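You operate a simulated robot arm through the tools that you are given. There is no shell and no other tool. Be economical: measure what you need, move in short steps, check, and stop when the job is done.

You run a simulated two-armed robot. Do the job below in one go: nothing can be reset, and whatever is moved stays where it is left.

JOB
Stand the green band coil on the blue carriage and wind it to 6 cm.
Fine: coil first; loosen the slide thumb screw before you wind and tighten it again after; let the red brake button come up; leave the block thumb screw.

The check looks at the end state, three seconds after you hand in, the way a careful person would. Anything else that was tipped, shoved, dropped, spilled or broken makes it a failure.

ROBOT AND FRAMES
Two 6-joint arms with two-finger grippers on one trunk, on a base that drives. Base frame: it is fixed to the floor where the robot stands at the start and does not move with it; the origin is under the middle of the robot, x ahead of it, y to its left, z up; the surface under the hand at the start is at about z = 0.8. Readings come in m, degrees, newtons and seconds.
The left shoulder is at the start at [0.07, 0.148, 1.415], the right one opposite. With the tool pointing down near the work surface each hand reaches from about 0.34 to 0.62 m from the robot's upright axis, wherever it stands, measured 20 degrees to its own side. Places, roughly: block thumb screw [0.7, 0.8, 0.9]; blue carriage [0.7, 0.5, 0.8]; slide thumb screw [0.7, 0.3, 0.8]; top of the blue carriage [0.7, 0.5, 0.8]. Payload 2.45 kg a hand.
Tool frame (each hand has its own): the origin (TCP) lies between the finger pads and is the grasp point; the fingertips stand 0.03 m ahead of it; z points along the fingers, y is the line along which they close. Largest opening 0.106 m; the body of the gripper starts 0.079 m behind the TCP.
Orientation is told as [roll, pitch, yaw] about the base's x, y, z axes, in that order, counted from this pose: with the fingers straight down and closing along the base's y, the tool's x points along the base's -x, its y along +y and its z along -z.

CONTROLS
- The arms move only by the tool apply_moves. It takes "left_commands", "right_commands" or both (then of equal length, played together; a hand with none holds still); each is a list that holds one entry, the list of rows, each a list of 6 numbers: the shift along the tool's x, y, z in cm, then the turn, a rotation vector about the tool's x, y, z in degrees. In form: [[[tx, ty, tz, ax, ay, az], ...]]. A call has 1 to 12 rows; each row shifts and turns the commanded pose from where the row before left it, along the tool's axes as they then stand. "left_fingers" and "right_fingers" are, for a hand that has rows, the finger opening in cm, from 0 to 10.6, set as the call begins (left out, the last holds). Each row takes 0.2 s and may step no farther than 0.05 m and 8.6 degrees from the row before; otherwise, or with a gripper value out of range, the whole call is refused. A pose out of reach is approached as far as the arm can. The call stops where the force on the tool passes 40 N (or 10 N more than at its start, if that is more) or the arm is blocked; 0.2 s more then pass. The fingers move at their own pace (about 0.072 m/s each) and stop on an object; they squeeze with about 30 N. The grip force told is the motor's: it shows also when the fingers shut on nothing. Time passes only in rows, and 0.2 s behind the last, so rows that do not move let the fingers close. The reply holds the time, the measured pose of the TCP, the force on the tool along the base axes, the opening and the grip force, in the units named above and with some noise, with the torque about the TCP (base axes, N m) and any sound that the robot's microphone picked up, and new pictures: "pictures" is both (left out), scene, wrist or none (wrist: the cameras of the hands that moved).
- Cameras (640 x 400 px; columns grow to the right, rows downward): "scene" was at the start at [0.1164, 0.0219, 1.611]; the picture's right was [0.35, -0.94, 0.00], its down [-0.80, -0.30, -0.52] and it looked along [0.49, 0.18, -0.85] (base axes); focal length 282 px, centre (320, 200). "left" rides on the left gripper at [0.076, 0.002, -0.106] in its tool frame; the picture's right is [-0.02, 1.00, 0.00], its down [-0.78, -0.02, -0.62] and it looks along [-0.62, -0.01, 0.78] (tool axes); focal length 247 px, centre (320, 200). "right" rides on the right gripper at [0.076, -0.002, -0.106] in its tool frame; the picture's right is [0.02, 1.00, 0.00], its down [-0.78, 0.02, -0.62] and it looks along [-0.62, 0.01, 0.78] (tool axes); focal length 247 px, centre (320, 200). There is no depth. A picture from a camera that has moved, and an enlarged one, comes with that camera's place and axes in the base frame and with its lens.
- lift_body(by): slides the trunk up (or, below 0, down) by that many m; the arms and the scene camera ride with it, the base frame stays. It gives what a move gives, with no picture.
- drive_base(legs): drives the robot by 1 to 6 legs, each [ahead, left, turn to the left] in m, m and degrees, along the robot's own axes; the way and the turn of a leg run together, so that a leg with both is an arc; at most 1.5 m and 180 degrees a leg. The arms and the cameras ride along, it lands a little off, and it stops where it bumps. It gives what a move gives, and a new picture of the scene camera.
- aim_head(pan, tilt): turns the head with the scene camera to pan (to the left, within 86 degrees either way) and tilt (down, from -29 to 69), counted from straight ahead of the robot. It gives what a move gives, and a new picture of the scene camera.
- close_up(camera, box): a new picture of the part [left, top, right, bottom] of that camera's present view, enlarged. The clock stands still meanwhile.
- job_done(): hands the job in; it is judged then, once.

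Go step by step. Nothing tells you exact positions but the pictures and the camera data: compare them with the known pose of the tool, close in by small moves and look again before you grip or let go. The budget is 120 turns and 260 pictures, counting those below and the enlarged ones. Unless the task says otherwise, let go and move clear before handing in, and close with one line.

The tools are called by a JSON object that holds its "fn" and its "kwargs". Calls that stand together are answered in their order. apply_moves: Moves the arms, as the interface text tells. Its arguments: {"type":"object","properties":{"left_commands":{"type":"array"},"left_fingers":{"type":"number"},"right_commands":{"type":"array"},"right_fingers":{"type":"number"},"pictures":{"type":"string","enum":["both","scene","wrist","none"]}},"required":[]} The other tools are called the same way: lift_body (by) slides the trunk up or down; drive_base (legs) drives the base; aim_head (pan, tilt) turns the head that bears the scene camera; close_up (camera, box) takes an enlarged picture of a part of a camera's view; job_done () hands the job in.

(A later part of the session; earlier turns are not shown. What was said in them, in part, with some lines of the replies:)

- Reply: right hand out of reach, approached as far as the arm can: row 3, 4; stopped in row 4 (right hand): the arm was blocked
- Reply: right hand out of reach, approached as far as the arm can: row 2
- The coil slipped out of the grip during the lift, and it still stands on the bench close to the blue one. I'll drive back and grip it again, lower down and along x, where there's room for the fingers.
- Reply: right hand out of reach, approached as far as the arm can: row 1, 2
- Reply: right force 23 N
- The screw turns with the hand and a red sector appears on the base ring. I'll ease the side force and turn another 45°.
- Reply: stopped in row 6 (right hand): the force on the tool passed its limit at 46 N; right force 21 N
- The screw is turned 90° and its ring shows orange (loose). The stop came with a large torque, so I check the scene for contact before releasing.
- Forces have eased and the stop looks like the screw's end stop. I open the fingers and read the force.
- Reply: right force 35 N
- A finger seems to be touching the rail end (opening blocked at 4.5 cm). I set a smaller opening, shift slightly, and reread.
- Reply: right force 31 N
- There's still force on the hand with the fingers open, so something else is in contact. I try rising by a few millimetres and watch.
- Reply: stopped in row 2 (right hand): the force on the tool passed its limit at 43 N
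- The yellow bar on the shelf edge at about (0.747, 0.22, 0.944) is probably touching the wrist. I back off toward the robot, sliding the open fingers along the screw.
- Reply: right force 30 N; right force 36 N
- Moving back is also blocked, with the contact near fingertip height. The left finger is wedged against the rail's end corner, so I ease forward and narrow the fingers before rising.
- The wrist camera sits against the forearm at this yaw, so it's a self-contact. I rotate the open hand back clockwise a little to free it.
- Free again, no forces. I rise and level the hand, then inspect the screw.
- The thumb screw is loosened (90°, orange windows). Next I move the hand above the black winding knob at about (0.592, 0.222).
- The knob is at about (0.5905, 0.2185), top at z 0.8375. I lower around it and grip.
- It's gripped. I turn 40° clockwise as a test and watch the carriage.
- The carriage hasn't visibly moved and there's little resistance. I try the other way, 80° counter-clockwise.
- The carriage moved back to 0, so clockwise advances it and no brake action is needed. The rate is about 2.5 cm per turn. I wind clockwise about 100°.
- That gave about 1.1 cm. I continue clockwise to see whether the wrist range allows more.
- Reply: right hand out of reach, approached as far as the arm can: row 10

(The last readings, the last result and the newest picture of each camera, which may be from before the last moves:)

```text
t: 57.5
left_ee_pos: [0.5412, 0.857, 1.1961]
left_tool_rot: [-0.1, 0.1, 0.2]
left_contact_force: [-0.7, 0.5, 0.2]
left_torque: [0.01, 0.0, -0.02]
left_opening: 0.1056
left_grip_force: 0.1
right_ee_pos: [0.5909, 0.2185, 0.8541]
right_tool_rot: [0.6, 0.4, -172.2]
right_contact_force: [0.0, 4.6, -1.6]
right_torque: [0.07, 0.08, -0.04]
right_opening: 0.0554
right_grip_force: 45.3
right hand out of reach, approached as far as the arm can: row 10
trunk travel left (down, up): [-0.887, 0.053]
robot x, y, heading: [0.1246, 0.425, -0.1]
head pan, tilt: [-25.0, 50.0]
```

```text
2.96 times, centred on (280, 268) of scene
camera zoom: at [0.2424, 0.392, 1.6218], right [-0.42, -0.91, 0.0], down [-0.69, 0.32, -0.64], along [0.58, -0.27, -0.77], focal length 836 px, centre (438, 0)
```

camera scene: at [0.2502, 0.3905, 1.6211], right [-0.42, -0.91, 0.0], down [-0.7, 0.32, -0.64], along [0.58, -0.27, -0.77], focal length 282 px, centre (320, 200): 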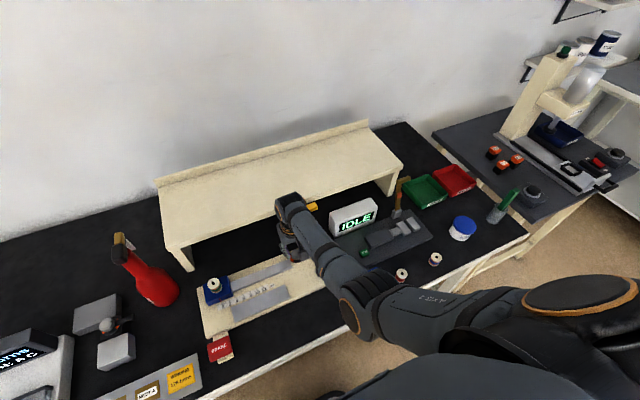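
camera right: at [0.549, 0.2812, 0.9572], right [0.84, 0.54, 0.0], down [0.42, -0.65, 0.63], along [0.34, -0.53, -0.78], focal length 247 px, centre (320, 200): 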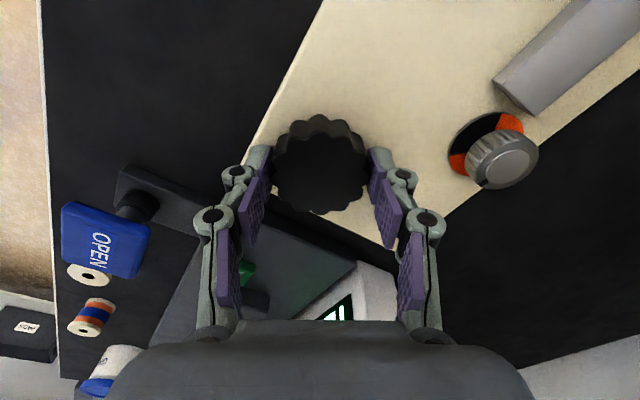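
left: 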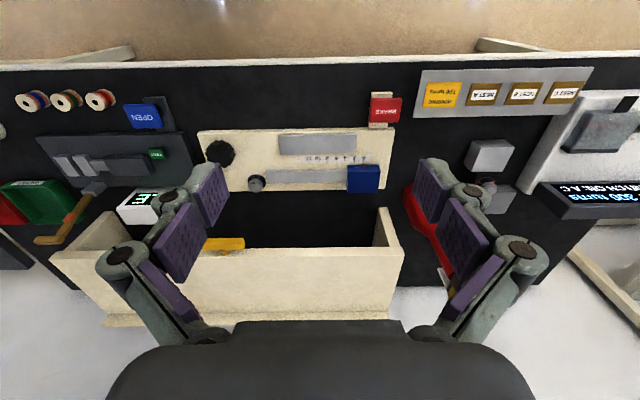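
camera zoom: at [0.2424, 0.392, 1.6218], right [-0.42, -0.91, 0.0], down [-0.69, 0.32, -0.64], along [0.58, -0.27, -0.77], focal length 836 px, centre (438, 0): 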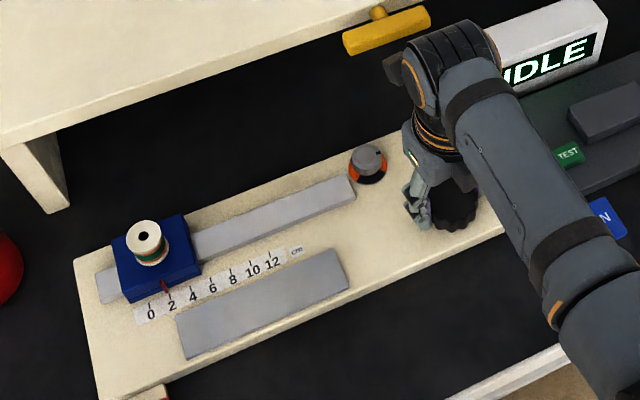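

The wrist limit is around −172°; the carriage is at about 1.9 cm. I open, turn back about 187°, and regrip.

{"fn": "apply_moves", "kwargs": {"right_commands": [[[0, 0, 0, 0, 0, 0], [0, 0, 0, 0, 0, 0], [0, 0, 0, 0, 0, -8.5], [0, 0, 0, 0, 0, -8.5], [0, 0, 0, 0, 0, -8.5], [0, 0, 0, 0, 0, -8.5], [0, 0, 0, 0, 0, -8.5], [0, 0, 0, 0, 0, -8.5], [0, 0, 0, 0, 0, -8.5], [0, 0, 0, 0, 0, -8.5], [0, 0, 0, 0, 0, -8.5], [0, 0, 0, 0, 0, -8.5]]], "right_fingers": 6.5, "pictures": "none"}}

{"fn": "apply_moves", "kwargs": {"right_commands": [[[0, 0, 0, 0, 0, -8.5], [0, 0, 0, 0, 0, -8.5], [0, 0, 0, 0, 0, -8.5], [0, 0, 0, 0, 0, -8.5], [0, 0, 0, 0, 0, -8.5], [0, 0, 0, 0, 0, -8.5], [0, 0, 0, 0, 0, -8.5], [0, 0, 0, 0, 0, -8.5], [0, 0, 0, 0, 0, -8.5], [0, 0, 0, 0, 0, -8.5], [0, 0, 0, 0, 0, -8.5], [0, 0, 0, 0, 0, -8.5]]], "pictures": "wrist"}}

{"fn": "close_up", "kwargs": {"camera": "scene", "box": [190, 250, 310, 340]}}

```text
t: 60.1
left_ee_pos: [0.5414, 0.857, 1.1957]
left_tool_rot: [0.0, 0.1, 0.1]
left_contact_force: [0.2, -0.5, -0.4]
left_torque: [0.0, -0.02, 0.0]
left_opening: 0.1062
left_grip_force: 0.0
right_ee_pos: [0.59, 0.2178, 0.8543]
right_tool_rot: [0.4, -0.5, -87.0]
right_contact_force: [-1.1, 0.8, -0.4]
right_torque: [0.0, 0.03, -0.03]
right_opening: 0.0648
right_grip_force: 0.1
trunk travel left (down, up): [-0.887, 0.053]
robot x, y, heading: [0.1188, 0.4243, 0.1]
head pan, tilt: [-25.0, 50.0]
```

```text
t: 62.7
left_ee_pos: [0.5415, 0.8577, 1.1972]
left_tool_rot: [0.1, 0.1, 0.1]
left_contact_force: [-0.4, 0.0, 0.8]
left_torque: [0.01, 0.01, -0.02]
left_opening: 0.106
left_grip_force: 0.1
right_ee_pos: [0.5905, 0.2184, 0.8536]
right_tool_rot: [-0.5, -0.4, 15.2]
right_contact_force: [-0.8, 0.5, -1.0]
right_torque: [0.0, -0.02, 0.03]
right_opening: 0.0648
right_grip_force: 0.1
trunk travel left (down, up): [-0.887, 0.053]
robot x, y, heading: [0.1192, 0.4285, -0.2]
head pan, tilt: [-25.0, 50.0]
camera right: at [0.5176, 0.1968, 0.9585], right [-0.28, 0.96, -0.01], down [0.75, 0.23, 0.63], along [0.6, 0.17, -0.78], focal length 247 px, centre (320, 200)
```

right: 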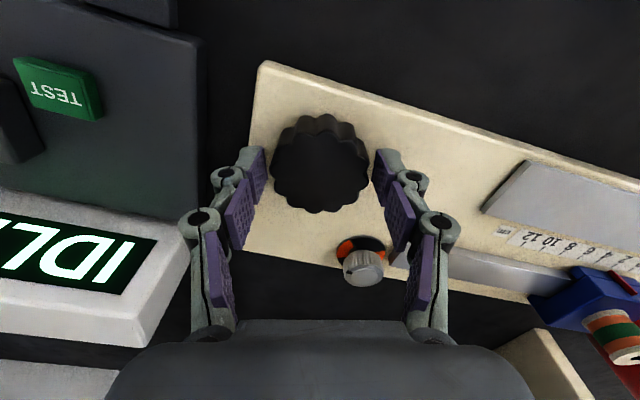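

```text
4.44 times, centred on (250, 295) of scene
camera zoom: at [0.2418, 0.3911, 1.6218], right [-0.42, -0.91, 0.0], down [-0.69, 0.32, -0.64], along [0.58, -0.27, -0.77], focal length 1255 px, centre (631, -222)
```

zoom: 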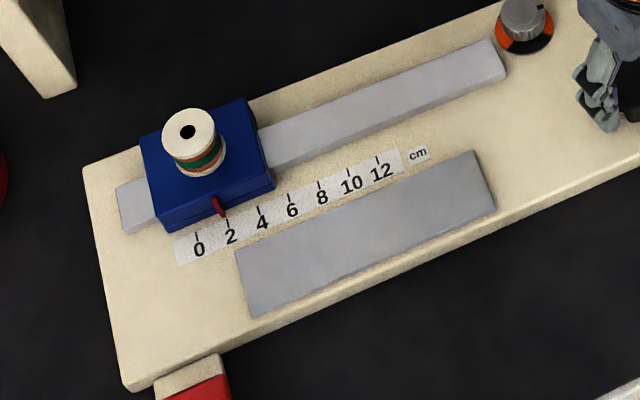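

The carriage is at about 2.0 cm, 178° giving 2 cm (4 cm per turn). I regrip and wind another 178°.

{"fn": "apply_moves", "kwargs": {"right_commands": [[[0, 0, 0, 0, 0, 0], [0, 0, 0, 0, 0, 0], [0, 0, 0, 0, 0, 0], [0, 0, 0, 0, 0, 8.5], [0, 0, 0, 0, 0, 8.5], [0, 0, 0, 0, 0, 8.5], [0, 0, 0, 0, 0, 8.5], [0, 0, 0, 0, 0, 8.5], [0, 0, 0, 0, 0, 8.5], [0, 0, 0, 0, 0, 8.5], [0, 0, 0, 0, 0, 8.5], [0, 0, 0, 0, 0, 8.5]]], "right_fingers": 3, "pictures": "none"}}

{"fn": "apply_moves", "kwargs": {"right_commands": [[[0, 0, 0, 0, 0, 8.5], [0, 0, 0, 0, 0, 8.5], [0, 0, 0, 0, 0, 8.5], [0, 0, 0, 0, 0, 8.5], [0, 0, 0, 0, 0, 8.5], [0, 0, 0, 0, 0, 8.5], [0, 0, 0, 0, 0, 8.5], [0, 0, 0, 0, 0, 8.5], [0, 0, 0, 0, 0, 8.5], [0, 0, 0, 0, 0, 8.5], [0, 0, 0, 0, 0, 8.5], [0, 0, 0, 0, 0, 8.5]]], "pictures": "none"}}

{"fn": "close_up", "kwargs": {"camera": "scene", "box": [190, 250, 310, 340]}}

```text
t: 65.3
left_ee_pos: [0.5406, 0.8561, 1.1973]
left_tool_rot: [0.0, 0.0, 0.1]
left_contact_force: [-0.2, -0.3, -0.8]
left_torque: [0.01, -0.03, 0.01]
left_opening: 0.1056
left_grip_force: 0.0
right_ee_pos: [0.59, 0.2162, 0.8527]
right_tool_rot: [0.2, -0.6, -61.7]
right_contact_force: [-6.2, -6.7, 1.2]
right_torque: [-0.07, 0.23, 0.02]
right_opening: 0.0553
right_grip_force: 45.5
trunk travel left (down, up): [-0.887, 0.053]
robot x, y, heading: [0.1185, 0.4228, 0.0]
head pan, tilt: [-25.0, 50.0]
```

```text
t: 67.9
left_ee_pos: [0.541, 0.8575, 1.1957]
left_tool_rot: [0.1, 0.1, 0.1]
left_contact_force: [1.2, -0.1, -0.6]
left_torque: [0.01, -0.01, 0.0]
left_opening: 0.1058
left_grip_force: 0.0
right_ee_pos: [0.5913, 0.2178, 0.8531]
right_tool_rot: [0.7, 0.3, -163.8]
right_contact_force: [-0.5, 1.7, -1.2]
right_torque: [-0.03, 0.16, 0.01]
right_opening: 0.0544
right_grip_force: 44.8
trunk travel left (down, up): [-0.887, 0.053]
robot x, y, heading: [0.1181, 0.4265, -0.3]
head pan, tilt: [-25.0, 50.0]
```

```text
4.44 times, centred on (250, 295) of scene
camera zoom: at [0.2421, 0.3914, 1.6218], right [-0.42, -0.91, 0.0], down [-0.69, 0.32, -0.64], along [0.58, -0.27, -0.77], focal length 1255 px, centre (631, -222)
```

zoom: 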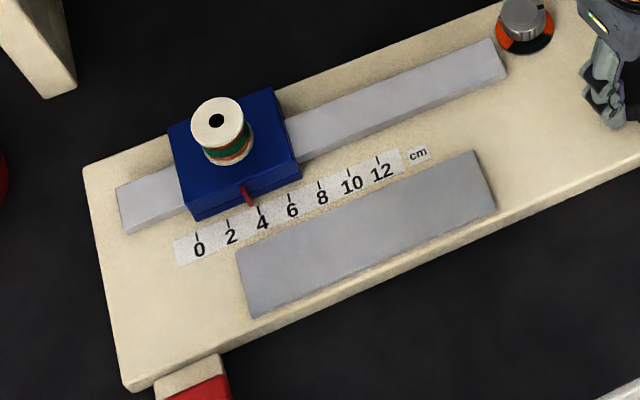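

Now about 4 cm. I turn back and do one more cycle, stopping a little short to measure.

{"fn": "apply_moves", "kwargs": {"right_commands": [[[0, 0, 0, 0, 0, 0], [0, 0, 0, 0, 0, 0], [0, 0, 0, 0, 0, -8.5], [0, 0, 0, 0, 0, -8.5], [0, 0, 0, 0, 0, -8.5], [0, 0, 0, 0, 0, -8.5], [0, 0, 0, 0, 0, -8.5], [0, 0, 0, 0, 0, -8.5], [0, 0, 0, 0, 0, -8.5], [0, 0, 0, 0, 0, -8.5], [0, 0, 0, 0, 0, -8.5], [0, 0, 0, 0, 0, -8.5]]], "right_fingers": 6.5, "pictures": "none"}}

{"fn": "apply_moves", "kwargs": {"right_commands": [[[0, 0, 0, 0, 0, -8.5], [0, 0, 0, 0, 0, -8.5], [0, 0, 0, 0, 0, -8.5], [0, 0, 0, 0, 0, -8.5], [0, 0, 0, 0, 0, -8.5], [0, 0, 0, 0, 0, -8.5], [0, 0, 0, 0, 0, -8.5], [0, 0, 0, 0, 0, -8.5], [0, 0, 0, 0, 0, -8.5], [0, 0, 0, 0, 0, -8.5], [0, 0, 0, 0, 0, -8.5], [0, 0, 0, 0, 0, -8.5]]], "pictures": "none"}}

{"fn": "apply_moves", "kwargs": {"right_commands": [[[0, 0, 0, 0, 0, 0], [0, 0, 0, 0, 0, 0], [0, 0, 0, 0, 0, 0], [0, 0, 0, 0, 0, 8.5], [0, 0, 0, 0, 0, 8.5], [0, 0, 0, 0, 0, 8.5], [0, 0, 0, 0, 0, 8.5], [0, 0, 0, 0, 0, 8.5], [0, 0, 0, 0, 0, 8.5], [0, 0, 0, 0, 0, 8.5], [0, 0, 0, 0, 0, 8.5], [0, 0, 0, 0, 0, 8.5]]], "right_fingers": 3, "pictures": "none"}}

{"fn": "apply_moves", "kwargs": {"right_commands": [[[0, 0, 0, 0, 0, 8.5], [0, 0, 0, 0, 0, 8.5], [0, 0, 0, 0, 0, 8.5], [0, 0, 0, 0, 0, 8.5], [0, 0, 0, 0, 0, 8.5], [0, 0, 0, 0, 0, 8.5], [0, 0, 0, 0, 0, 8.5], [0, 0, 0, 0, 0, 8.5], [0, 0, 0, 0, 0, 8.5], [0, 0, 0, 0, 0, 0]]], "pictures": "none"}}

{"fn": "close_up", "kwargs": {"camera": "scene", "box": [220, 250, 300, 310]}}

```text
t: 70.5
left_ee_pos: [0.5409, 0.8577, 1.1963]
left_tool_rot: [0.0, -0.1, 0.1]
left_contact_force: [0.5, -0.1, 0.6]
left_torque: [-0.01, 0.01, 0.01]
left_opening: 0.1063
left_grip_force: 0.1
right_ee_pos: [0.5913, 0.2185, 0.8538]
right_tool_rot: [0.3, -0.5, -78.4]
right_contact_force: [0.3, -0.8, -0.1]
right_torque: [0.01, 0.03, -0.01]
right_opening: 0.0649
right_grip_force: 0.1
trunk travel left (down, up): [-0.887, 0.053]
robot x, y, heading: [0.1192, 0.4239, -0.2]
head pan, tilt: [-25.0, 50.0]
```

```text
t: 73.1
left_ee_pos: [0.5416, 0.8568, 1.1971]
left_tool_rot: [0.0, 0.0, 0.1]
left_contact_force: [-0.2, -0.3, -0.5]
left_torque: [-0.02, -0.01, 0.0]
left_opening: 0.1059
left_grip_force: 0.0
right_ee_pos: [0.5915, 0.2171, 0.8535]
right_tool_rot: [-0.6, -0.3, 23.6]
right_contact_force: [0.3, 0.7, -0.8]
right_torque: [-0.01, 0.0, -0.01]
right_opening: 0.0653
right_grip_force: 0.1
trunk travel left (down, up): [-0.887, 0.053]
robot x, y, heading: [0.1154, 0.4225, 0.1]
head pan, tilt: [-25.0, 50.0]
```

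```text
t: 75.7
left_ee_pos: [0.5424, 0.8558, 1.1973]
left_tool_rot: [0.0, 0.0, 0.1]
left_contact_force: [0.1, -0.2, 0.0]
left_torque: [-0.02, 0.03, 0.02]
left_opening: 0.1063
left_grip_force: 0.0
right_ee_pos: [0.5894, 0.2173, 0.8531]
right_tool_rot: [0.0, -0.6, -53.2]
right_contact_force: [-4.9, -5.7, -1.8]
right_torque: [-0.5, 0.35, 0.06]
right_opening: 0.0543
right_grip_force: 45.2
trunk travel left (down, up): [-0.887, 0.053]
robot x, y, heading: [0.1196, 0.425, 0.0]
head pan, tilt: [-25.0, 50.0]
```

```text
t: 77.9
left_ee_pos: [0.5411, 0.8572, 1.1973]
left_tool_rot: [-0.1, 0.0, 0.2]
left_contact_force: [-0.4, -1.0, 0.3]
left_torque: [0.02, -0.01, -0.04]
left_opening: 0.1059
left_grip_force: 0.1
right_ee_pos: [0.5913, 0.2185, 0.8543]
right_tool_rot: [0.6, 0.1, -129.7]
right_contact_force: [-6.8, 2.3, -1.4]
right_torque: [0.23, 0.1, -0.06]
right_opening: 0.055
right_grip_force: 44.7
trunk travel left (down, up): [-0.887, 0.053]
robot x, y, heading: [0.1198, 0.4246, 0.1]
head pan, tilt: [-25.0, 50.0]
```

```text
6.67 times, centred on (260, 280) of scene
camera zoom: at [0.2406, 0.3915, 1.622], right [-0.42, -0.91, 0.0], down [-0.69, 0.32, -0.64], along [0.58, -0.27, -0.77], focal length 1882 px, centre (720, -333)
```

zoom: 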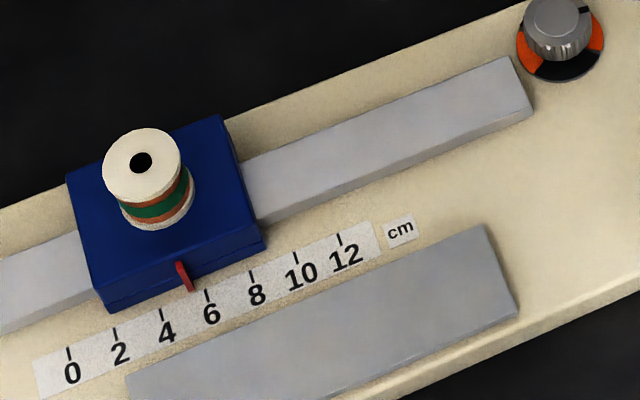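

The reading is around 5.5–5.6. I take a sharp enlargement of the pointer.

{"fn": "close_up", "kwargs": {"camera": "scene", "box": [234, 279, 258, 297]}}

```text
16.00 times, centred on (246, 288) of scene
camera zoom: at [0.2406, 0.3915, 1.622], right [-0.42, -0.91, 0.0], down [-0.69, 0.32, -0.64], along [0.58, -0.27, -0.77], focal length 4517 px, centre (1504, -1208)
```

zoom: 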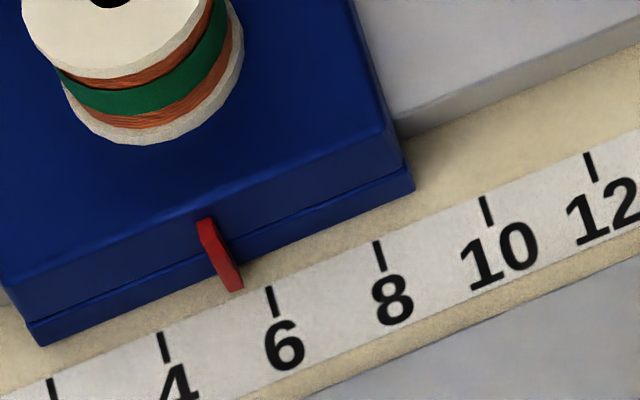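

It reads about 5.45 cm. I wind another 34° and measure again.

{"fn": "apply_moves", "kwargs": {"right_commands": [[[0, 0, 0, 0, 0, 8.5], [0, 0, 0, 0, 0, 8.5], [0, 0, 0, 0, 0, 8.5], [0, 0, 0, 0, 0, 8.5], [0, 0, 0, 0, 0, 0]]], "pictures": "none"}}

{"fn": "close_up", "kwargs": {"camera": "scene", "box": [234, 279, 258, 297]}}

```text
t: 79.1
left_ee_pos: [0.542, 0.8565, 1.1962]
left_tool_rot: [0.0, 0.0, 0.0]
left_contact_force: [0.0, -0.2, -0.2]
left_torque: [0.0, -0.04, 0.02]
left_opening: 0.1059
left_grip_force: 0.0
right_ee_pos: [0.5907, 0.2183, 0.854]
right_tool_rot: [0.6, 0.3, -163.7]
right_contact_force: [-0.4, 2.2, -0.3]
right_torque: [-0.02, 0.04, -0.04]
right_opening: 0.0551
right_grip_force: 44.9
trunk travel left (down, up): [-0.887, 0.053]
robot x, y, heading: [0.1213, 0.4257, -0.1]
head pan, tilt: [-25.0, 50.0]
```

```text
16.00 times, centred on (246, 288) of scene
camera zoom: at [0.2417, 0.3916, 1.6219], right [-0.42, -0.91, 0.0], down [-0.69, 0.32, -0.64], along [0.58, -0.27, -0.77], focal length 4517 px, centre (1504, -1208)
```

zoom: 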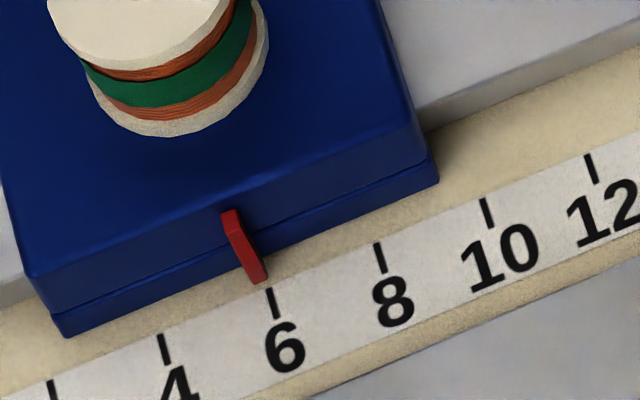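

I zoom in tighter to read it precisely.

{"fn": "close_up", "kwargs": {"camera": "scene", "box": [240, 284, 252, 293]}}

```text
16.00 times, centred on (246, 288) of scene
camera zoom: at [0.2417, 0.3916, 1.6219], right [-0.42, -0.91, 0.0], down [-0.69, 0.32, -0.64], along [0.58, -0.27, -0.77], focal length 4517 px, centre (1504, -1216)
```

zoom: 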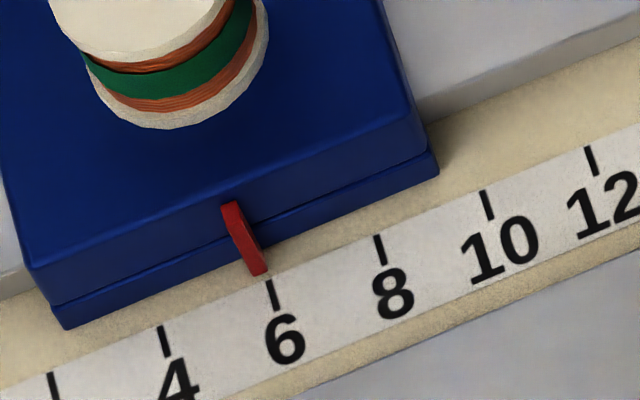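

The left wrist camera also sees the pointer from the other side, so I use it to cancel parallax.

{"fn": "close_up", "kwargs": {"camera": "left", "box": [70, 78, 150, 138]}}

```text
6.67 times, centred on (110, 108) of left
camera zoom: at [0.4638, 0.8581, 1.3031], right [0.02, 1.0, 0.0], down [0.78, -0.02, 0.62], along [0.62, -0.01, -0.78], focal length 1646 px, centre (1720, 813)
```

zoom: 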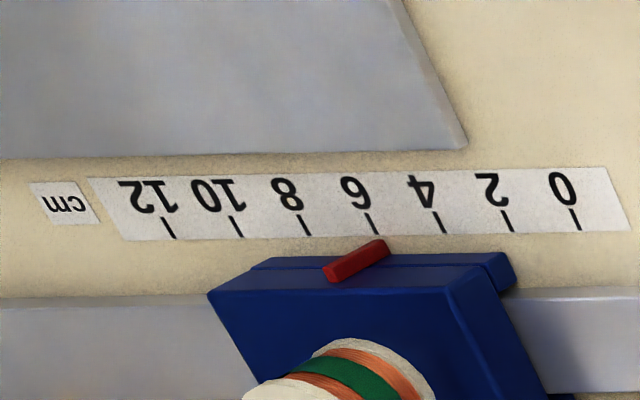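

{"fn": "close_up", "kwargs": {"camera": "left", "box": [104, 98, 128, 116]}}

```text
16.00 times, centred on (116, 107) of left
camera zoom: at [0.4638, 0.8581, 1.3031], right [0.02, 1.0, 0.0], down [0.78, -0.02, 0.62], along [0.62, -0.01, -0.78], focal length 3952 px, centre (3584, 1688)
```

zoom: 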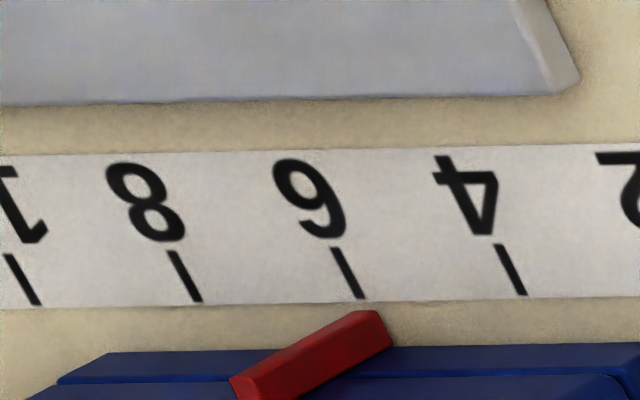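

Combining both views, the pointer is at 5.91 cm. I turn a further 8°.

{"fn": "apply_moves", "kwargs": {"right_commands": [[[0, 0, 0, 0, 0, 4], [0, 0, 0, 0, 0, 4], [0, 0, 0, 0, 0, 0], [0, 0, 0, 0, 0, 0]]], "pictures": "none"}}

{"fn": "close_up", "kwargs": {"camera": "left", "box": [104, 98, 128, 116]}}

{"fn": "close_up", "kwargs": {"camera": "scene", "box": [234, 279, 258, 297]}}

```text
t: 80.1
left_ee_pos: [0.541, 0.8576, 1.1964]
left_tool_rot: [0.1, 0.0, 0.2]
left_contact_force: [-0.4, 0.6, -0.5]
left_torque: [-0.02, -0.04, 0.01]
left_opening: 0.106
left_grip_force: 0.0
right_ee_pos: [0.5911, 0.2178, 0.8541]
right_tool_rot: [0.6, 0.5, -171.5]
right_contact_force: [1.0, -1.9, 2.3]
right_torque: [-0.25, 0.29, 0.0]
right_opening: 0.0553
right_grip_force: 44.6
trunk travel left (down, up): [-0.887, 0.053]
robot x, y, heading: [0.1177, 0.4255, -0.2]
head pan, tilt: [-25.0, 50.0]
```

```text
16.00 times, centred on (116, 107) of left
camera zoom: at [0.4638, 0.8575, 1.3033], right [0.02, 1.0, 0.0], down [0.78, -0.02, 0.62], along [0.62, -0.01, -0.78], focal length 3952 px, centre (3584, 1688)
```

zoom: 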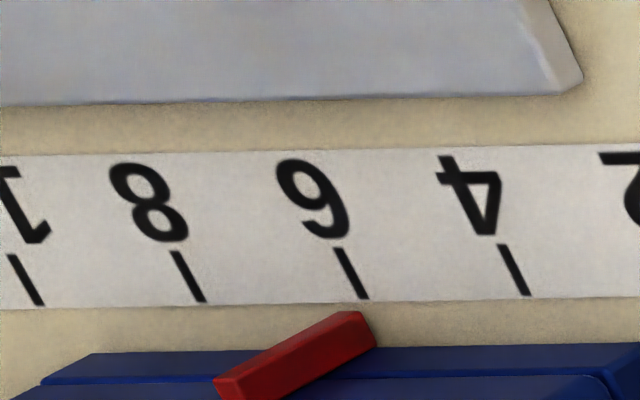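

```text
16.00 times, centred on (246, 288) of scene
camera zoom: at [0.2417, 0.3908, 1.6219], right [-0.42, -0.91, 0.0], down [-0.69, 0.32, -0.64], along [0.58, -0.27, -0.77], focal length 4517 px, centre (1504, -1208)
```

zoom: 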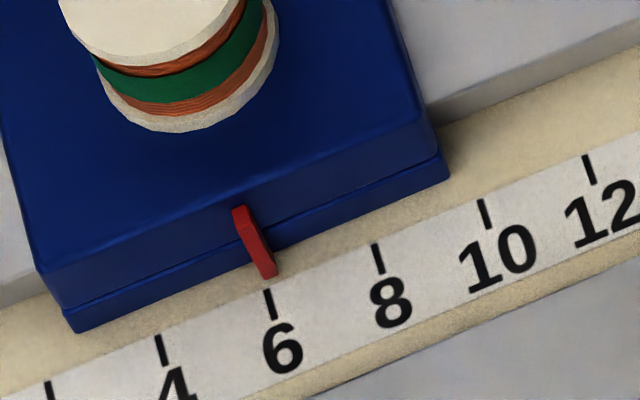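

Now about 6.11 cm. I first check that it's settled with the knob released.

{"fn": "apply_moves", "kwargs": {"right_commands": [[[0, 0, 0, 0, 0, 0], [0, 0, 0, 0, 0, 0], [0, 0, 0, 0, 0, 0], [0, 0, 0, 0, 0, 0]]], "right_fingers": 6.5, "pictures": "none"}}

{"fn": "close_up", "kwargs": {"camera": "left", "box": [104, 98, 128, 116]}}

{"fn": "close_up", "kwargs": {"camera": "scene", "box": [234, 279, 258, 297]}}

```text
t: 81.1
left_ee_pos: [0.5407, 0.8577, 1.1973]
left_tool_rot: [0.0, 0.0, 0.1]
left_contact_force: [0.2, -0.4, 0.3]
left_torque: [0.02, 0.02, -0.03]
left_opening: 0.106
left_grip_force: 0.1
right_ee_pos: [0.59, 0.2179, 0.8527]
right_tool_rot: [0.6, 0.4, -171.4]
right_contact_force: [0.5, 0.1, -1.3]
right_torque: [-0.02, -0.02, 0.01]
right_opening: 0.0648
right_grip_force: 0.0
trunk travel left (down, up): [-0.887, 0.053]
robot x, y, heading: [0.1195, 0.4241, -0.1]
head pan, tilt: [-25.0, 50.0]
```

```text
16.00 times, centred on (116, 107) of left
camera zoom: at [0.4638, 0.8578, 1.3032], right [0.02, 1.0, 0.0], down [0.78, -0.02, 0.62], along [0.62, -0.01, -0.78], focal length 3952 px, centre (3584, 1688)
```

zoom: 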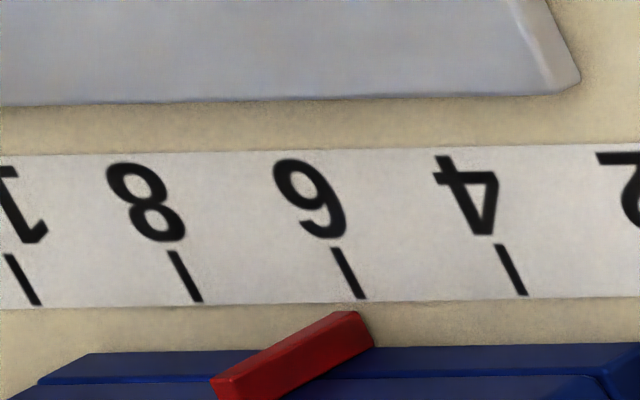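

```text
16.00 times, centred on (246, 288) of scene
camera zoom: at [0.2418, 0.3912, 1.6218], right [-0.42, -0.91, 0.0], down [-0.69, 0.32, -0.64], along [0.58, -0.27, -0.77], focal length 4517 px, centre (1504, -1208)
```

zoom: 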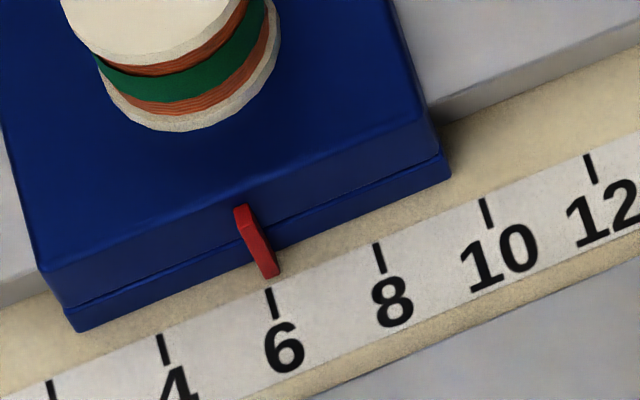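

It's settled at about 6.12 cm. I regrip and back off 10°.

{"fn": "apply_moves", "kwargs": {"right_commands": [[[0, 0, 0, 0, 0, 0], [0, 0, 0, 0, 0, 0], [0, 0, 0, 0, 0, 0], [0, 0, 0, 0, 0, -5], [0, 0, 0, 0, 0, -5], [0, 0, 0, 0, 0, 0], [0, 0, 0, 0, 0, 0]]], "right_fingers": 3, "pictures": "none"}}

{"fn": "close_up", "kwargs": {"camera": "left", "box": [104, 98, 128, 116]}}

{"fn": "close_up", "kwargs": {"camera": "scene", "box": [234, 279, 258, 297]}}

```text
t: 82.7
left_ee_pos: [0.5406, 0.8564, 1.1978]
left_tool_rot: [0.0, 0.1, 0.1]
left_contact_force: [0.1, -0.2, 0.8]
left_torque: [-0.01, 0.02, 0.0]
left_opening: 0.1061
left_grip_force: 0.1
right_ee_pos: [0.5898, 0.2181, 0.8535]
right_tool_rot: [0.6, 0.3, -161.5]
right_contact_force: [-1.0, -4.7, 5.9]
right_torque: [0.01, -0.01, 0.04]
right_opening: 0.0548
right_grip_force: 45.6
trunk travel left (down, up): [-0.887, 0.053]
robot x, y, heading: [0.1195, 0.4218, -0.2]
head pan, tilt: [-25.0, 50.0]
```

```text
16.00 times, centred on (116, 107) of left
camera zoom: at [0.463, 0.8573, 1.3036], right [0.02, 1.0, 0.0], down [0.78, -0.02, 0.62], along [0.62, -0.01, -0.78], focal length 3952 px, centre (3584, 1688)
```

zoom: 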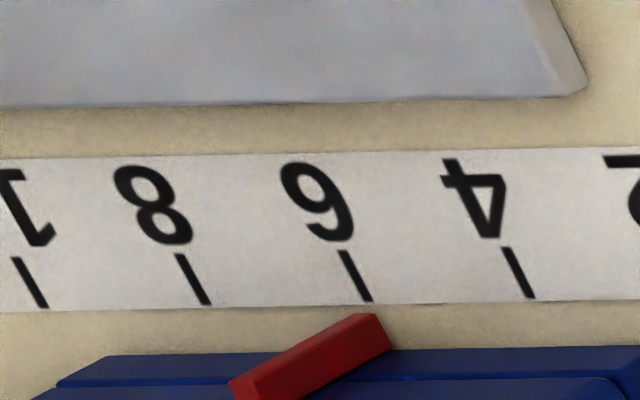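

```text
16.00 times, centred on (246, 288) of scene
camera zoom: at [0.2407, 0.3905, 1.6219], right [-0.42, -0.91, 0.0], down [-0.69, 0.32, -0.64], along [0.58, -0.27, -0.77], focal length 4517 px, centre (1504, -1208)
```

zoom: 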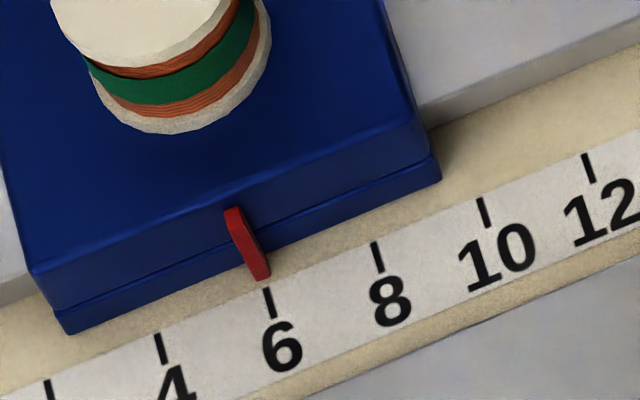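

Both views give 6.00 cm. I release, rise, turn the wrist to −40°, and go to above the thumb screw.

{"fn": "apply_moves", "kwargs": {"right_commands": [[[0, 0, 0, 0, 0, 0], [0, 0, 0, 0, 0, 0], [0, 0, 0, 0, 0, 0], [0, 0, -3, 0, 0, 0], [0, 0, -3, 0, 0, 0], [0, 0, -1.5, 0, 0, 0]]], "right_fingers": 7, "pictures": "none"}}

{"fn": "close_up", "kwargs": {"camera": "scene", "box": [234, 279, 258, 297]}}

{"fn": "apply_moves", "kwargs": {"right_commands": [[[0, 0, 0, 0, 0, -8.1], [0, 0, 0, 0, 0, -8.1], [0, 0, 0, 0, 0, -8.1], [0, 0, 0, 0, 0, -8.1], [0, 0, 0, 0, 0, -8.1], [0, 0, 0, 0, 0, -8.1], [0, 0, 0, 0, 0, -8.1], [0, 0, 0, 0, 0, -8.1], [0, 0, 0, 0, 0, -8.1], [0, 0, 0, 0, 0, -8.1], [0, 0, 0, 0, 0, -8.1], [0, 0, 0, 0, 0, -8.1]]], "pictures": "none"}}

{"fn": "apply_moves", "kwargs": {"right_commands": [[[0, 0, 0, 0, 0, -8.1], [0, 0, 0, 0, 0, -8.1], [0, 0, 0, 0, 0, -8.1], [-0.8, 3.26, 0, 0, 0, 0], [-0.8, 3.26, 0, 0, 0, 0], [-0.8, 3.26, 0, 0, 0, 0]]], "right_fingers": 5, "pictures": "wrist"}}

```text
t: 84.1
left_ee_pos: [0.5412, 0.8577, 1.196]
left_tool_rot: [0.0, 0.1, 0.1]
left_contact_force: [0.4, -0.3, 1.1]
left_torque: [0.01, -0.02, 0.01]
left_opening: 0.1058
left_grip_force: 0.0
right_ee_pos: [0.5903, 0.2184, 0.9293]
right_tool_rot: [0.6, 0.3, -161.5]
right_contact_force: [-0.1, -0.4, -0.1]
right_torque: [-0.02, -0.01, 0.0]
right_opening: 0.0699
right_grip_force: 0.1
trunk travel left (down, up): [-0.887, 0.053]
robot x, y, heading: [0.1183, 0.4279, 0.2]
head pan, tilt: [-25.0, 50.0]
```

```text
16.00 times, centred on (246, 288) of scene
camera zoom: at [0.2419, 0.3911, 1.6218], right [-0.42, -0.91, 0.0], down [-0.69, 0.32, -0.64], along [0.58, -0.27, -0.77], focal length 4517 px, centre (1504, -1208)
```

zoom: 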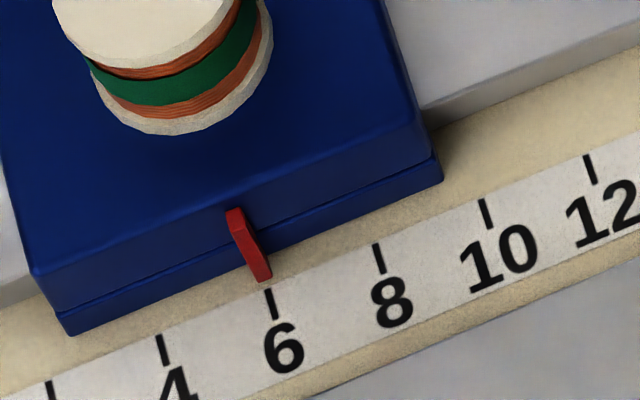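

```text
t: 86.7
left_ee_pos: [0.5414, 0.8569, 1.1955]
left_tool_rot: [0.0, 0.0, 0.1]
left_contact_force: [0.1, 0.2, -0.3]
left_torque: [0.02, 0.01, 0.01]
left_opening: 0.1058
left_grip_force: 0.0
right_ee_pos: [0.5895, 0.2188, 0.9287]
right_tool_rot: [0.2, -0.6, -64.2]
right_contact_force: [-0.1, -0.2, 0.0]
right_torque: [0.0, -0.06, 0.01]
right_opening: 0.0701
right_grip_force: 0.0
trunk travel left (down, up): [-0.887, 0.053]
robot x, y, heading: [0.1193, 0.4277, -0.1]
head pan, tilt: [-25.0, 50.0]
```

```text
t: 88.1
left_ee_pos: [0.5412, 0.8567, 1.1959]
left_tool_rot: [0.0, 0.1, 0.1]
left_contact_force: [1.0, -0.1, -0.6]
left_torque: [0.03, -0.02, -0.03]
left_opening: 0.1061
left_grip_force: 0.0
right_ee_pos: [0.6719, 0.2791, 0.9272]
right_tool_rot: [-0.2, -0.5, -40.0]
right_contact_force: [0.1, 1.1, 1.4]
right_torque: [-0.03, 0.01, -0.01]
right_opening: 0.0499
right_grip_force: 0.1
trunk travel left (down, up): [-0.887, 0.053]
robot x, y, heading: [0.1162, 0.424, 0.1]
head pan, tilt: [-25.0, 50.0]
camera right: at [0.6128, 0.3265, 1.0317], right [0.63, 0.78, 0.0], down [0.61, -0.49, 0.63], along [0.49, -0.4, -0.78], focal length 247 px, centre (320, 200)
```

right: 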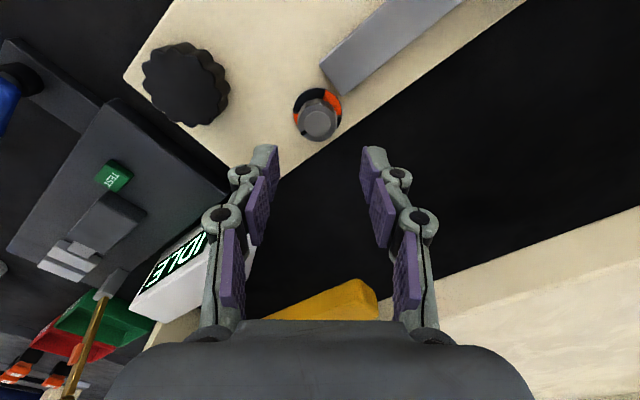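

The screw lies right below. I lower onto it and grip.

{"fn": "apply_moves", "kwargs": {"right_commands": [[[0.15, -0.1, 3, 0, 0, 0], [0, 0, 3, 0, 0, 0], [0, 0, 1, 0, 0, 0]]], "pictures": "wrist"}}

{"fn": "apply_moves", "kwargs": {"right_commands": [[[0, 0, 0, 0, 0, 0], [0, 0, 0, 0, 0, 0], [0, 0, 0, 0, 0, 0]]], "right_fingers": 0, "pictures": "wrist"}}

```text
t: 88.9
left_ee_pos: [0.541, 0.8576, 1.1967]
left_tool_rot: [0.0, 0.0, 0.1]
left_contact_force: [1.2, 0.2, -0.1]
left_torque: [0.03, 0.0, -0.04]
left_opening: 0.106
left_grip_force: 0.1
right_ee_pos: [0.6706, 0.2769, 0.8589]
right_tool_rot: [-0.1, -0.6, -40.1]
right_contact_force: [0.2, -0.4, 0.8]
right_torque: [0.0, 0.0, 0.0]
right_opening: 0.0502
right_grip_force: 0.0
trunk travel left (down, up): [-0.887, 0.053]
robot x, y, heading: [0.1207, 0.4259, 0.2]
head pan, tilt: [-25.0, 50.0]
camera right: at [0.6114, 0.3246, 0.9632], right [0.63, 0.78, 0.0], down [0.61, -0.49, 0.63], along [0.49, -0.4, -0.78], focal length 247 px, centre (320, 200)
```

right: 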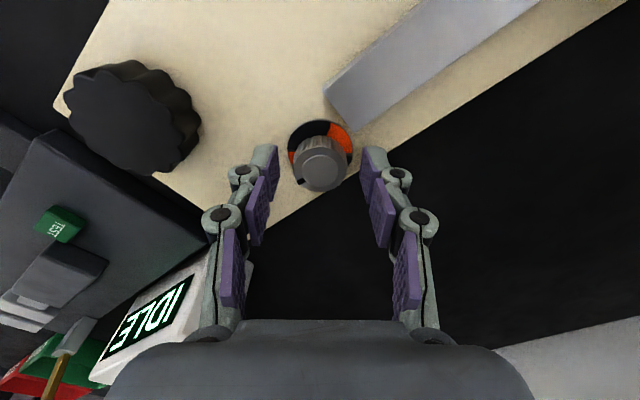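

```text
t: 89.7
left_ee_pos: [0.5408, 0.8569, 1.197]
left_tool_rot: [0.0, 0.0, 0.1]
left_contact_force: [0.4, 1.0, -0.2]
left_torque: [0.02, -0.02, 0.01]
left_opening: 0.1059
left_grip_force: 0.0
right_ee_pos: [0.6706, 0.2772, 0.8585]
right_tool_rot: [-0.2, -0.6, -40.0]
right_contact_force: [0.1, -0.1, 0.1]
right_torque: [-0.03, 0.0, 0.0]
right_opening: 0.0311
right_grip_force: 44.6
trunk travel left (down, up): [-0.887, 0.053]
robot x, y, heading: [0.1192, 0.4283, 0.2]
head pan, tilt: [-25.0, 50.0]
camera right: at [0.6112, 0.3247, 0.9634], right [0.63, 0.78, 0.0], down [0.61, -0.49, 0.63], along [0.49, -0.4, -0.78], focal length 247 px, centre (320, 200)
```

right: 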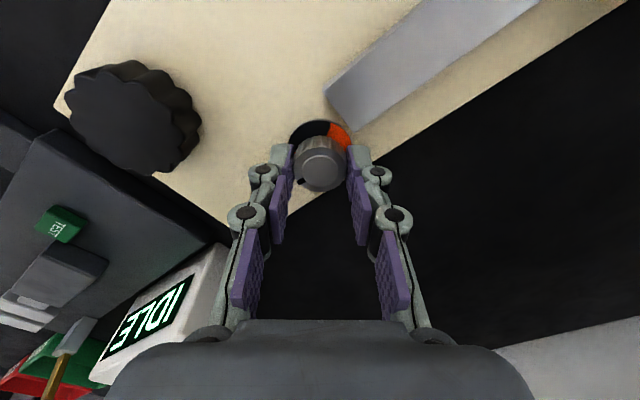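

It's gripped with almost no side force. I turn clockwise 80°.

{"fn": "apply_moves", "kwargs": {"right_commands": [[[0, 0, 0, 0, 0, 8], [0, 0, 0, 0, 0, 8], [0, 0, 0, 0, 0, 8], [0, 0, 0, 0, 0, 8], [0, 0, 0, 0, 0, 8], [0, 0, 0, 0, 0, 8], [0, 0, 0, 0, 0, 8], [0, 0, 0, 0, 0, 8], [0, 0, 0, 0, 0, 8], [0, 0, 0, 0, 0, 8]]], "pictures": "wrist"}}

{"fn": "close_up", "kwargs": {"camera": "scene", "box": [270, 230, 318, 266]}}

```text
t: 91.9
left_ee_pos: [0.5389, 0.8564, 1.1978]
left_tool_rot: [0.0, -0.1, 0.1]
left_contact_force: [-0.3, 0.2, -0.5]
left_torque: [0.06, -0.03, 0.02]
left_opening: 0.106
left_grip_force: 0.2
right_ee_pos: [0.6696, 0.2761, 0.8592]
right_tool_rot: [0.6, -0.2, -120.3]
right_contact_force: [-7.6, -10.2, 6.5]
right_torque: [-1.26, 0.84, 0.0]
right_opening: 0.0311
right_grip_force: 45.1
trunk travel left (down, up): [-0.887, 0.053]
robot x, y, heading: [0.1189, 0.4245, 0.2]
head pan, tilt: [-25.0, 50.0]
camera right: at [0.7055, 0.3433, 0.9639], right [0.88, -0.48, 0.01], down [-0.38, -0.68, 0.62], along [-0.29, -0.55, -0.78], focal length 247 px, centre (320, 200)
```

right: 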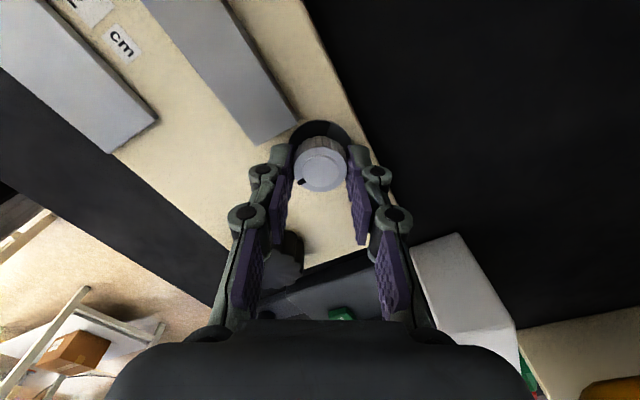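

```text
11.11 times, centred on (294, 248) of scene
camera zoom: at [0.239, 0.3892, 1.622], right [-0.42, -0.91, 0.0], down [-0.69, 0.32, -0.64], along [0.58, -0.27, -0.77], focal length 3137 px, centre (609, -333)
```

zoom: 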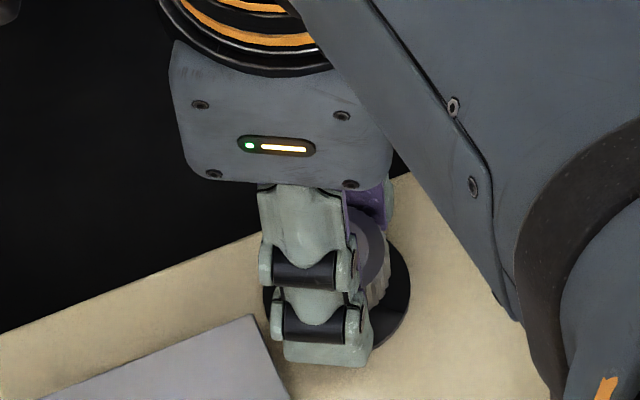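

The orange has gone. I turn a little further and watch for the stop.

{"fn": "apply_moves", "kwargs": {"right_commands": [[[0, 0, 0, 0, 0, 4], [0, 0, 0, 0, 0, 4], [0, 0, 0, 0, 0, 0]]], "pictures": "none"}}

{"fn": "close_up", "kwargs": {"camera": "right", "box": [260, 110, 380, 200]}}

```text
t: 92.7
left_ee_pos: [0.54, 0.8549, 1.1979]
left_tool_rot: [0.1, 0.0, 0.0]
left_contact_force: [0.1, -0.1, -0.2]
left_torque: [0.0, -0.01, -0.02]
left_opening: 0.1061
left_grip_force: 0.1
right_ee_pos: [0.6693, 0.2766, 0.8587]
right_tool_rot: [0.6, -0.1, -128.1]
right_contact_force: [-7.5, -9.1, -2.1]
right_torque: [-0.34, 0.27, 0.39]
right_opening: 0.0313
right_grip_force: 45.2
trunk travel left (down, up): [-0.887, 0.053]
robot x, y, heading: [0.1193, 0.427, 0.1]
head pan, tilt: [-25.0, 50.0]
```

```text
4.44 times, centred on (320, 155) of right
camera zoom: at [0.7149, 0.3384, 0.9641], right [0.8, -0.6, 0.01], down [-0.47, -0.62, 0.62], along [-0.37, -0.5, -0.78], focal length 1098 px, centre (320, 400)
```

zoom: 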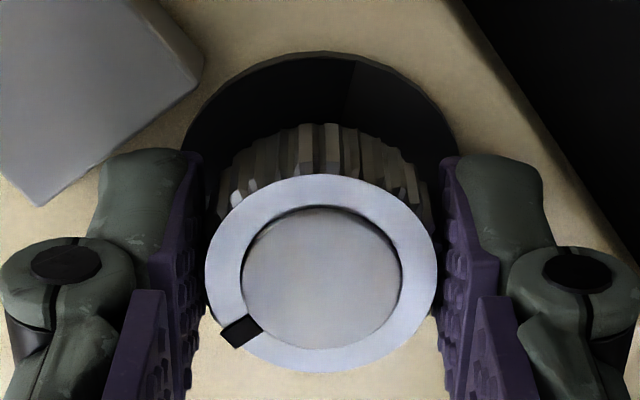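

The mark points along −x again, as at the start, and the torque is rising. I give it one small extra nudge to seat it, then release.

{"fn": "apply_moves", "kwargs": {"right_commands": [[[0, 0, 0, 0, 0, 3], [0, 0, 0, 0, 0, 0]]], "pictures": "none"}}

{"fn": "apply_moves", "kwargs": {"right_commands": [[[0, 0, 0, 0, 0, 0], [0, 0, 0, 0, 0, 0], [0, 0, -2, 0, 0, 0], [0, 0, -3, 0, 0, 0], [0, 0, -3, 0, 0, 0]]], "right_fingers": 5, "pictures": "wrist"}}

{"fn": "close_up", "kwargs": {"camera": "right", "box": [260, 70, 380, 160]}}

{"fn": "close_up", "kwargs": {"camera": "scene", "box": [234, 279, 258, 297]}}

{"fn": "close_up", "kwargs": {"camera": "left", "box": [104, 98, 128, 116]}}

```text
t: 93.3
left_ee_pos: [0.54, 0.855, 1.1972]
left_tool_rot: [0.0, 0.1, 0.1]
left_contact_force: [0.4, 0.1, 0.4]
left_torque: [0.0, -0.01, -0.01]
left_opening: 0.1062
left_grip_force: 0.1
right_ee_pos: [0.67, 0.2776, 0.8587]
right_tool_rot: [0.5, 0.1, -131.1]
right_contact_force: [-7.3, -8.3, 0.5]
right_torque: [0.46, 0.37, 0.35]
right_opening: 0.0315
right_grip_force: 45.2
trunk travel left (down, up): [-0.887, 0.053]
robot x, y, heading: [0.1207, 0.4249, 0.2]
head pan, tilt: [-25.0, 50.0]
```

```text
t: 94.5
left_ee_pos: [0.5404, 0.8567, 1.1972]
left_tool_rot: [-0.1, 0.0, 0.1]
left_contact_force: [0.1, 0.1, 0.0]
left_torque: [0.01, 0.0, -0.01]
left_opening: 0.106
left_grip_force: 0.0
right_ee_pos: [0.6683, 0.2776, 0.9386]
right_tool_rot: [0.6, 0.0, -130.9]
right_contact_force: [0.1, 0.7, 0.0]
right_torque: [-0.03, 0.01, -0.02]
right_opening: 0.0502
right_grip_force: 0.1
trunk travel left (down, up): [-0.887, 0.053]
robot x, y, heading: [0.1182, 0.4248, -0.1]
head pan, tilt: [-25.0, 50.0]
camera right: at [0.7169, 0.3368, 1.044], right [0.77, -0.64, 0.01], down [-0.51, -0.6, 0.62], along [-0.39, -0.48, -0.78], focal length 247 px, centre (320, 200)
```

right: 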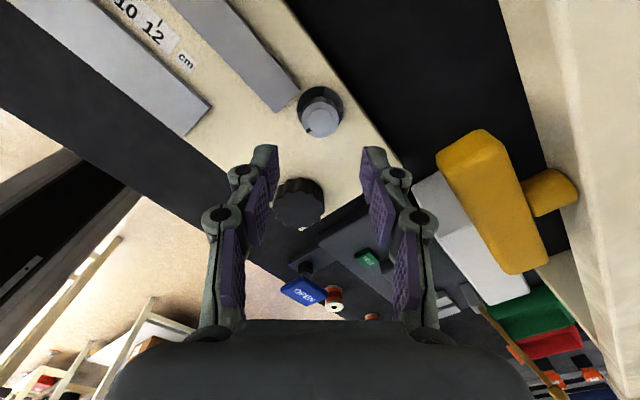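

```text
4.44 times, centred on (320, 115) of right
camera zoom: at [0.7169, 0.3368, 1.044], right [0.77, -0.64, 0.01], down [-0.51, -0.6, 0.62], along [-0.39, -0.48, -0.78], focal length 1098 px, centre (320, 578)
```

zoom: 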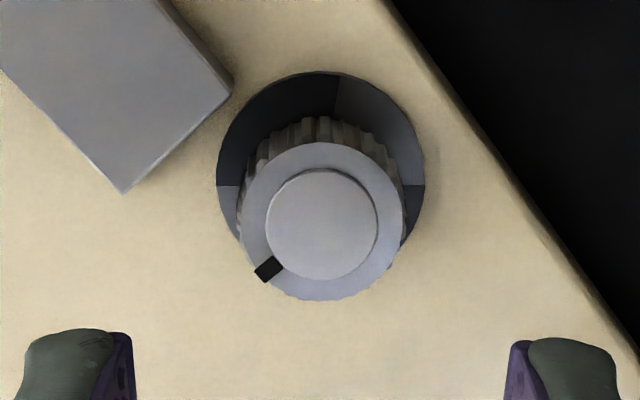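

```text
16.00 times, centred on (246, 288) of scene
camera zoom: at [0.2412, 0.3911, 1.6219], right [-0.42, -0.91, 0.0], down [-0.69, 0.32, -0.64], along [0.58, -0.27, -0.77], focal length 4517 px, centre (1504, -1208)
```

zoom: 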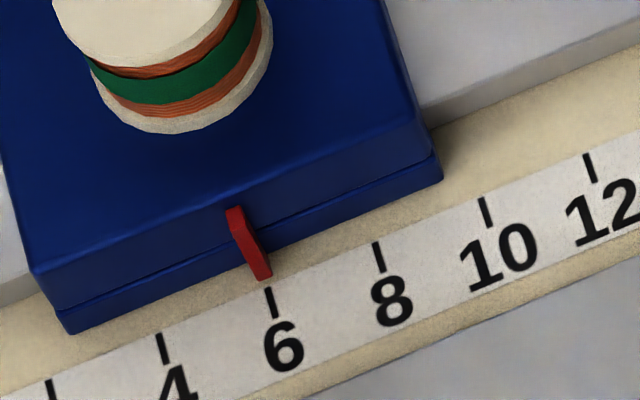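

```text
16.00 times, centred on (116, 107) of left
camera zoom: at [0.4633, 0.8578, 1.3033], right [0.02, 1.0, 0.0], down [0.78, -0.02, 0.62], along [0.62, -0.01, -0.78], focal length 3952 px, centre (3584, 1688)
```

zoom: 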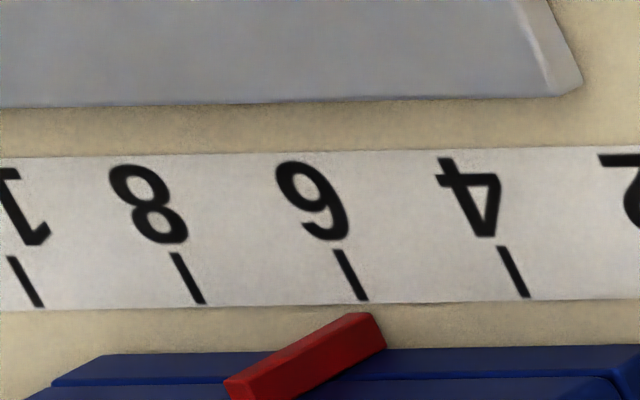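

The carriage is at 6.0 cm and the screw is tight (no orange, mark as at the start). I move the hand clear and inspect the brake button and the other items.

{"fn": "apply_moves", "kwargs": {"right_commands": [[[0, 0, -4, 0, 0, 0], [0, -2, -4, 0, 0, 0], [0, -4, -2, 0, 0, 0]]], "pictures": "none"}}

{"fn": "aim_head", "kwargs": {"pan": 0, "tilt": 55}}

{"fn": "close_up", "kwargs": {"camera": "left", "box": [100, 0, 220, 90]}}

```text
t: 95.5
left_ee_pos: [0.5417, 0.8557, 1.1959]
left_tool_rot: [0.0, 0.1, 0.1]
left_contact_force: [-0.1, -0.4, -0.6]
left_torque: [0.01, 0.02, -0.03]
left_opening: 0.1059
left_grip_force: 0.2
right_ee_pos: [0.6555, 0.254, 1.0613]
right_tool_rot: [8.2, -2.0, -133.9]
right_contact_force: [0.6, -0.3, -0.1]
right_torque: [0.03, 0.01, -0.01]
right_opening: 0.0501
right_grip_force: 0.1
trunk travel left (down, up): [-0.887, 0.053]
robot x, y, heading: [0.1226, 0.4252, -0.1]
head pan, tilt: [-25.0, 50.0]
stopped in row 3 (right hand): the arm was blocked; the commanded pose is now the measured one
```

```text
t: 96.4
left_ee_pos: [0.5406, 0.8567, 1.1949]
left_tool_rot: [0.0, 0.0, 0.1]
left_contact_force: [0.6, 0.4, 0.4]
left_torque: [0.0, 0.0, -0.03]
left_opening: 0.1058
left_grip_force: 0.1
right_ee_pos: [0.6533, 0.2555, 1.0611]
right_tool_rot: [8.2, -2.0, -133.8]
right_contact_force: [-0.7, -0.3, 0.4]
right_torque: [-0.01, -0.01, 0.0]
right_opening: 0.0499
right_grip_force: 0.1
trunk travel left (down, up): [-0.887, 0.053]
robot x, y, heading: [0.1192, 0.4264, 0.1]
head pan, tilt: [0.0, 55.0]
camera scene: at [0.2438, 0.4239, 1.6154], right [0.0, -1.0, 0.0], down [-0.82, 0.0, -0.57], along [0.57, 0.0, -0.82], focal length 282 px, centre (320, 200)
```

scene: 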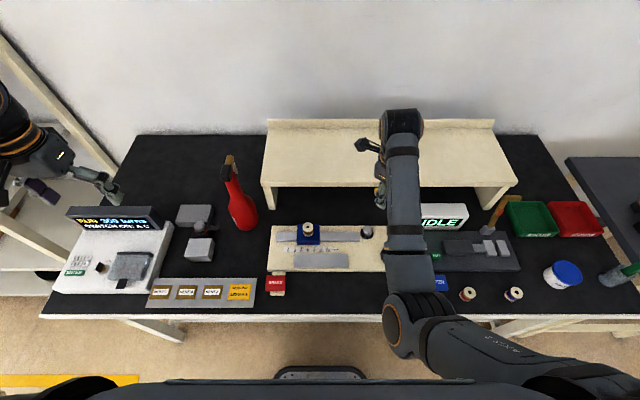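

```text
4.44 times, centred on (160, 45) of left
camera zoom: at [0.4637, 0.8579, 1.3032], right [0.02, 1.0, 0.0], down [0.78, -0.02, 0.62], along [0.62, -0.01, -0.78], focal length 1098 px, centre (1031, 889)
```

zoom: 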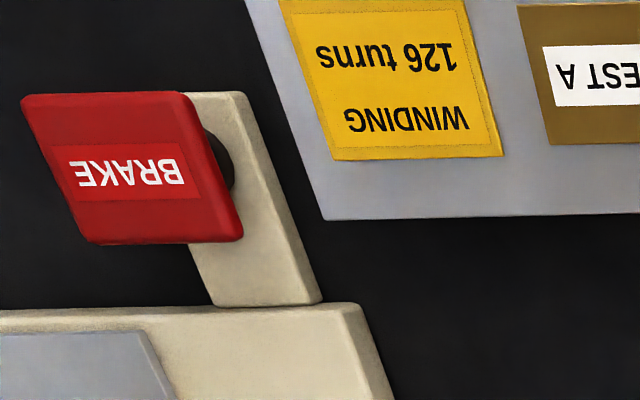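

The brake button stands up and untouched, the coil stands on the carriage at 6 cm, and the other coils and items are in place. Both hands are clear, so I hand in.

{"fn": "close_up", "kwargs": {"camera": "scene", "box": [260, 210, 380, 300]}}

{"fn": "job_done", "kwargs": {}}

```text
4.44 times, centred on (320, 255) of scene
camera zoom: at [0.2438, 0.4239, 1.6154], right [0.0, -1.0, 0.0], down [-0.82, 0.0, -0.57], along [0.57, 0.0, -0.82], focal length 1255 px, centre (320, -44)
```

zoom: 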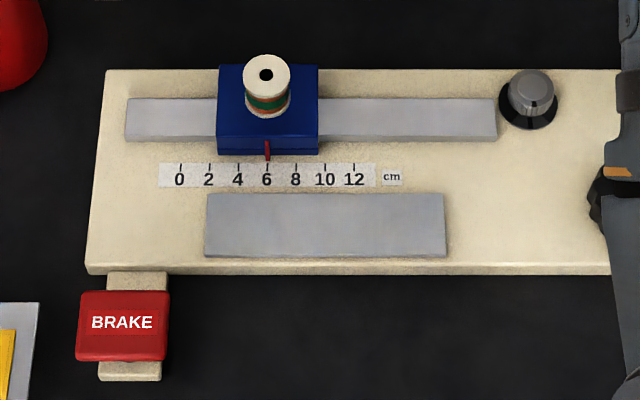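

```text
The job is handed in.
```

The green band coil stands on the blue carriage, which is wound to 6 cm; the slide thumb screw is tight again, the brake button is up and the block thumb screw was left alone. The coil slipped once on the first lift, landed upright on the bench and was picked up again.
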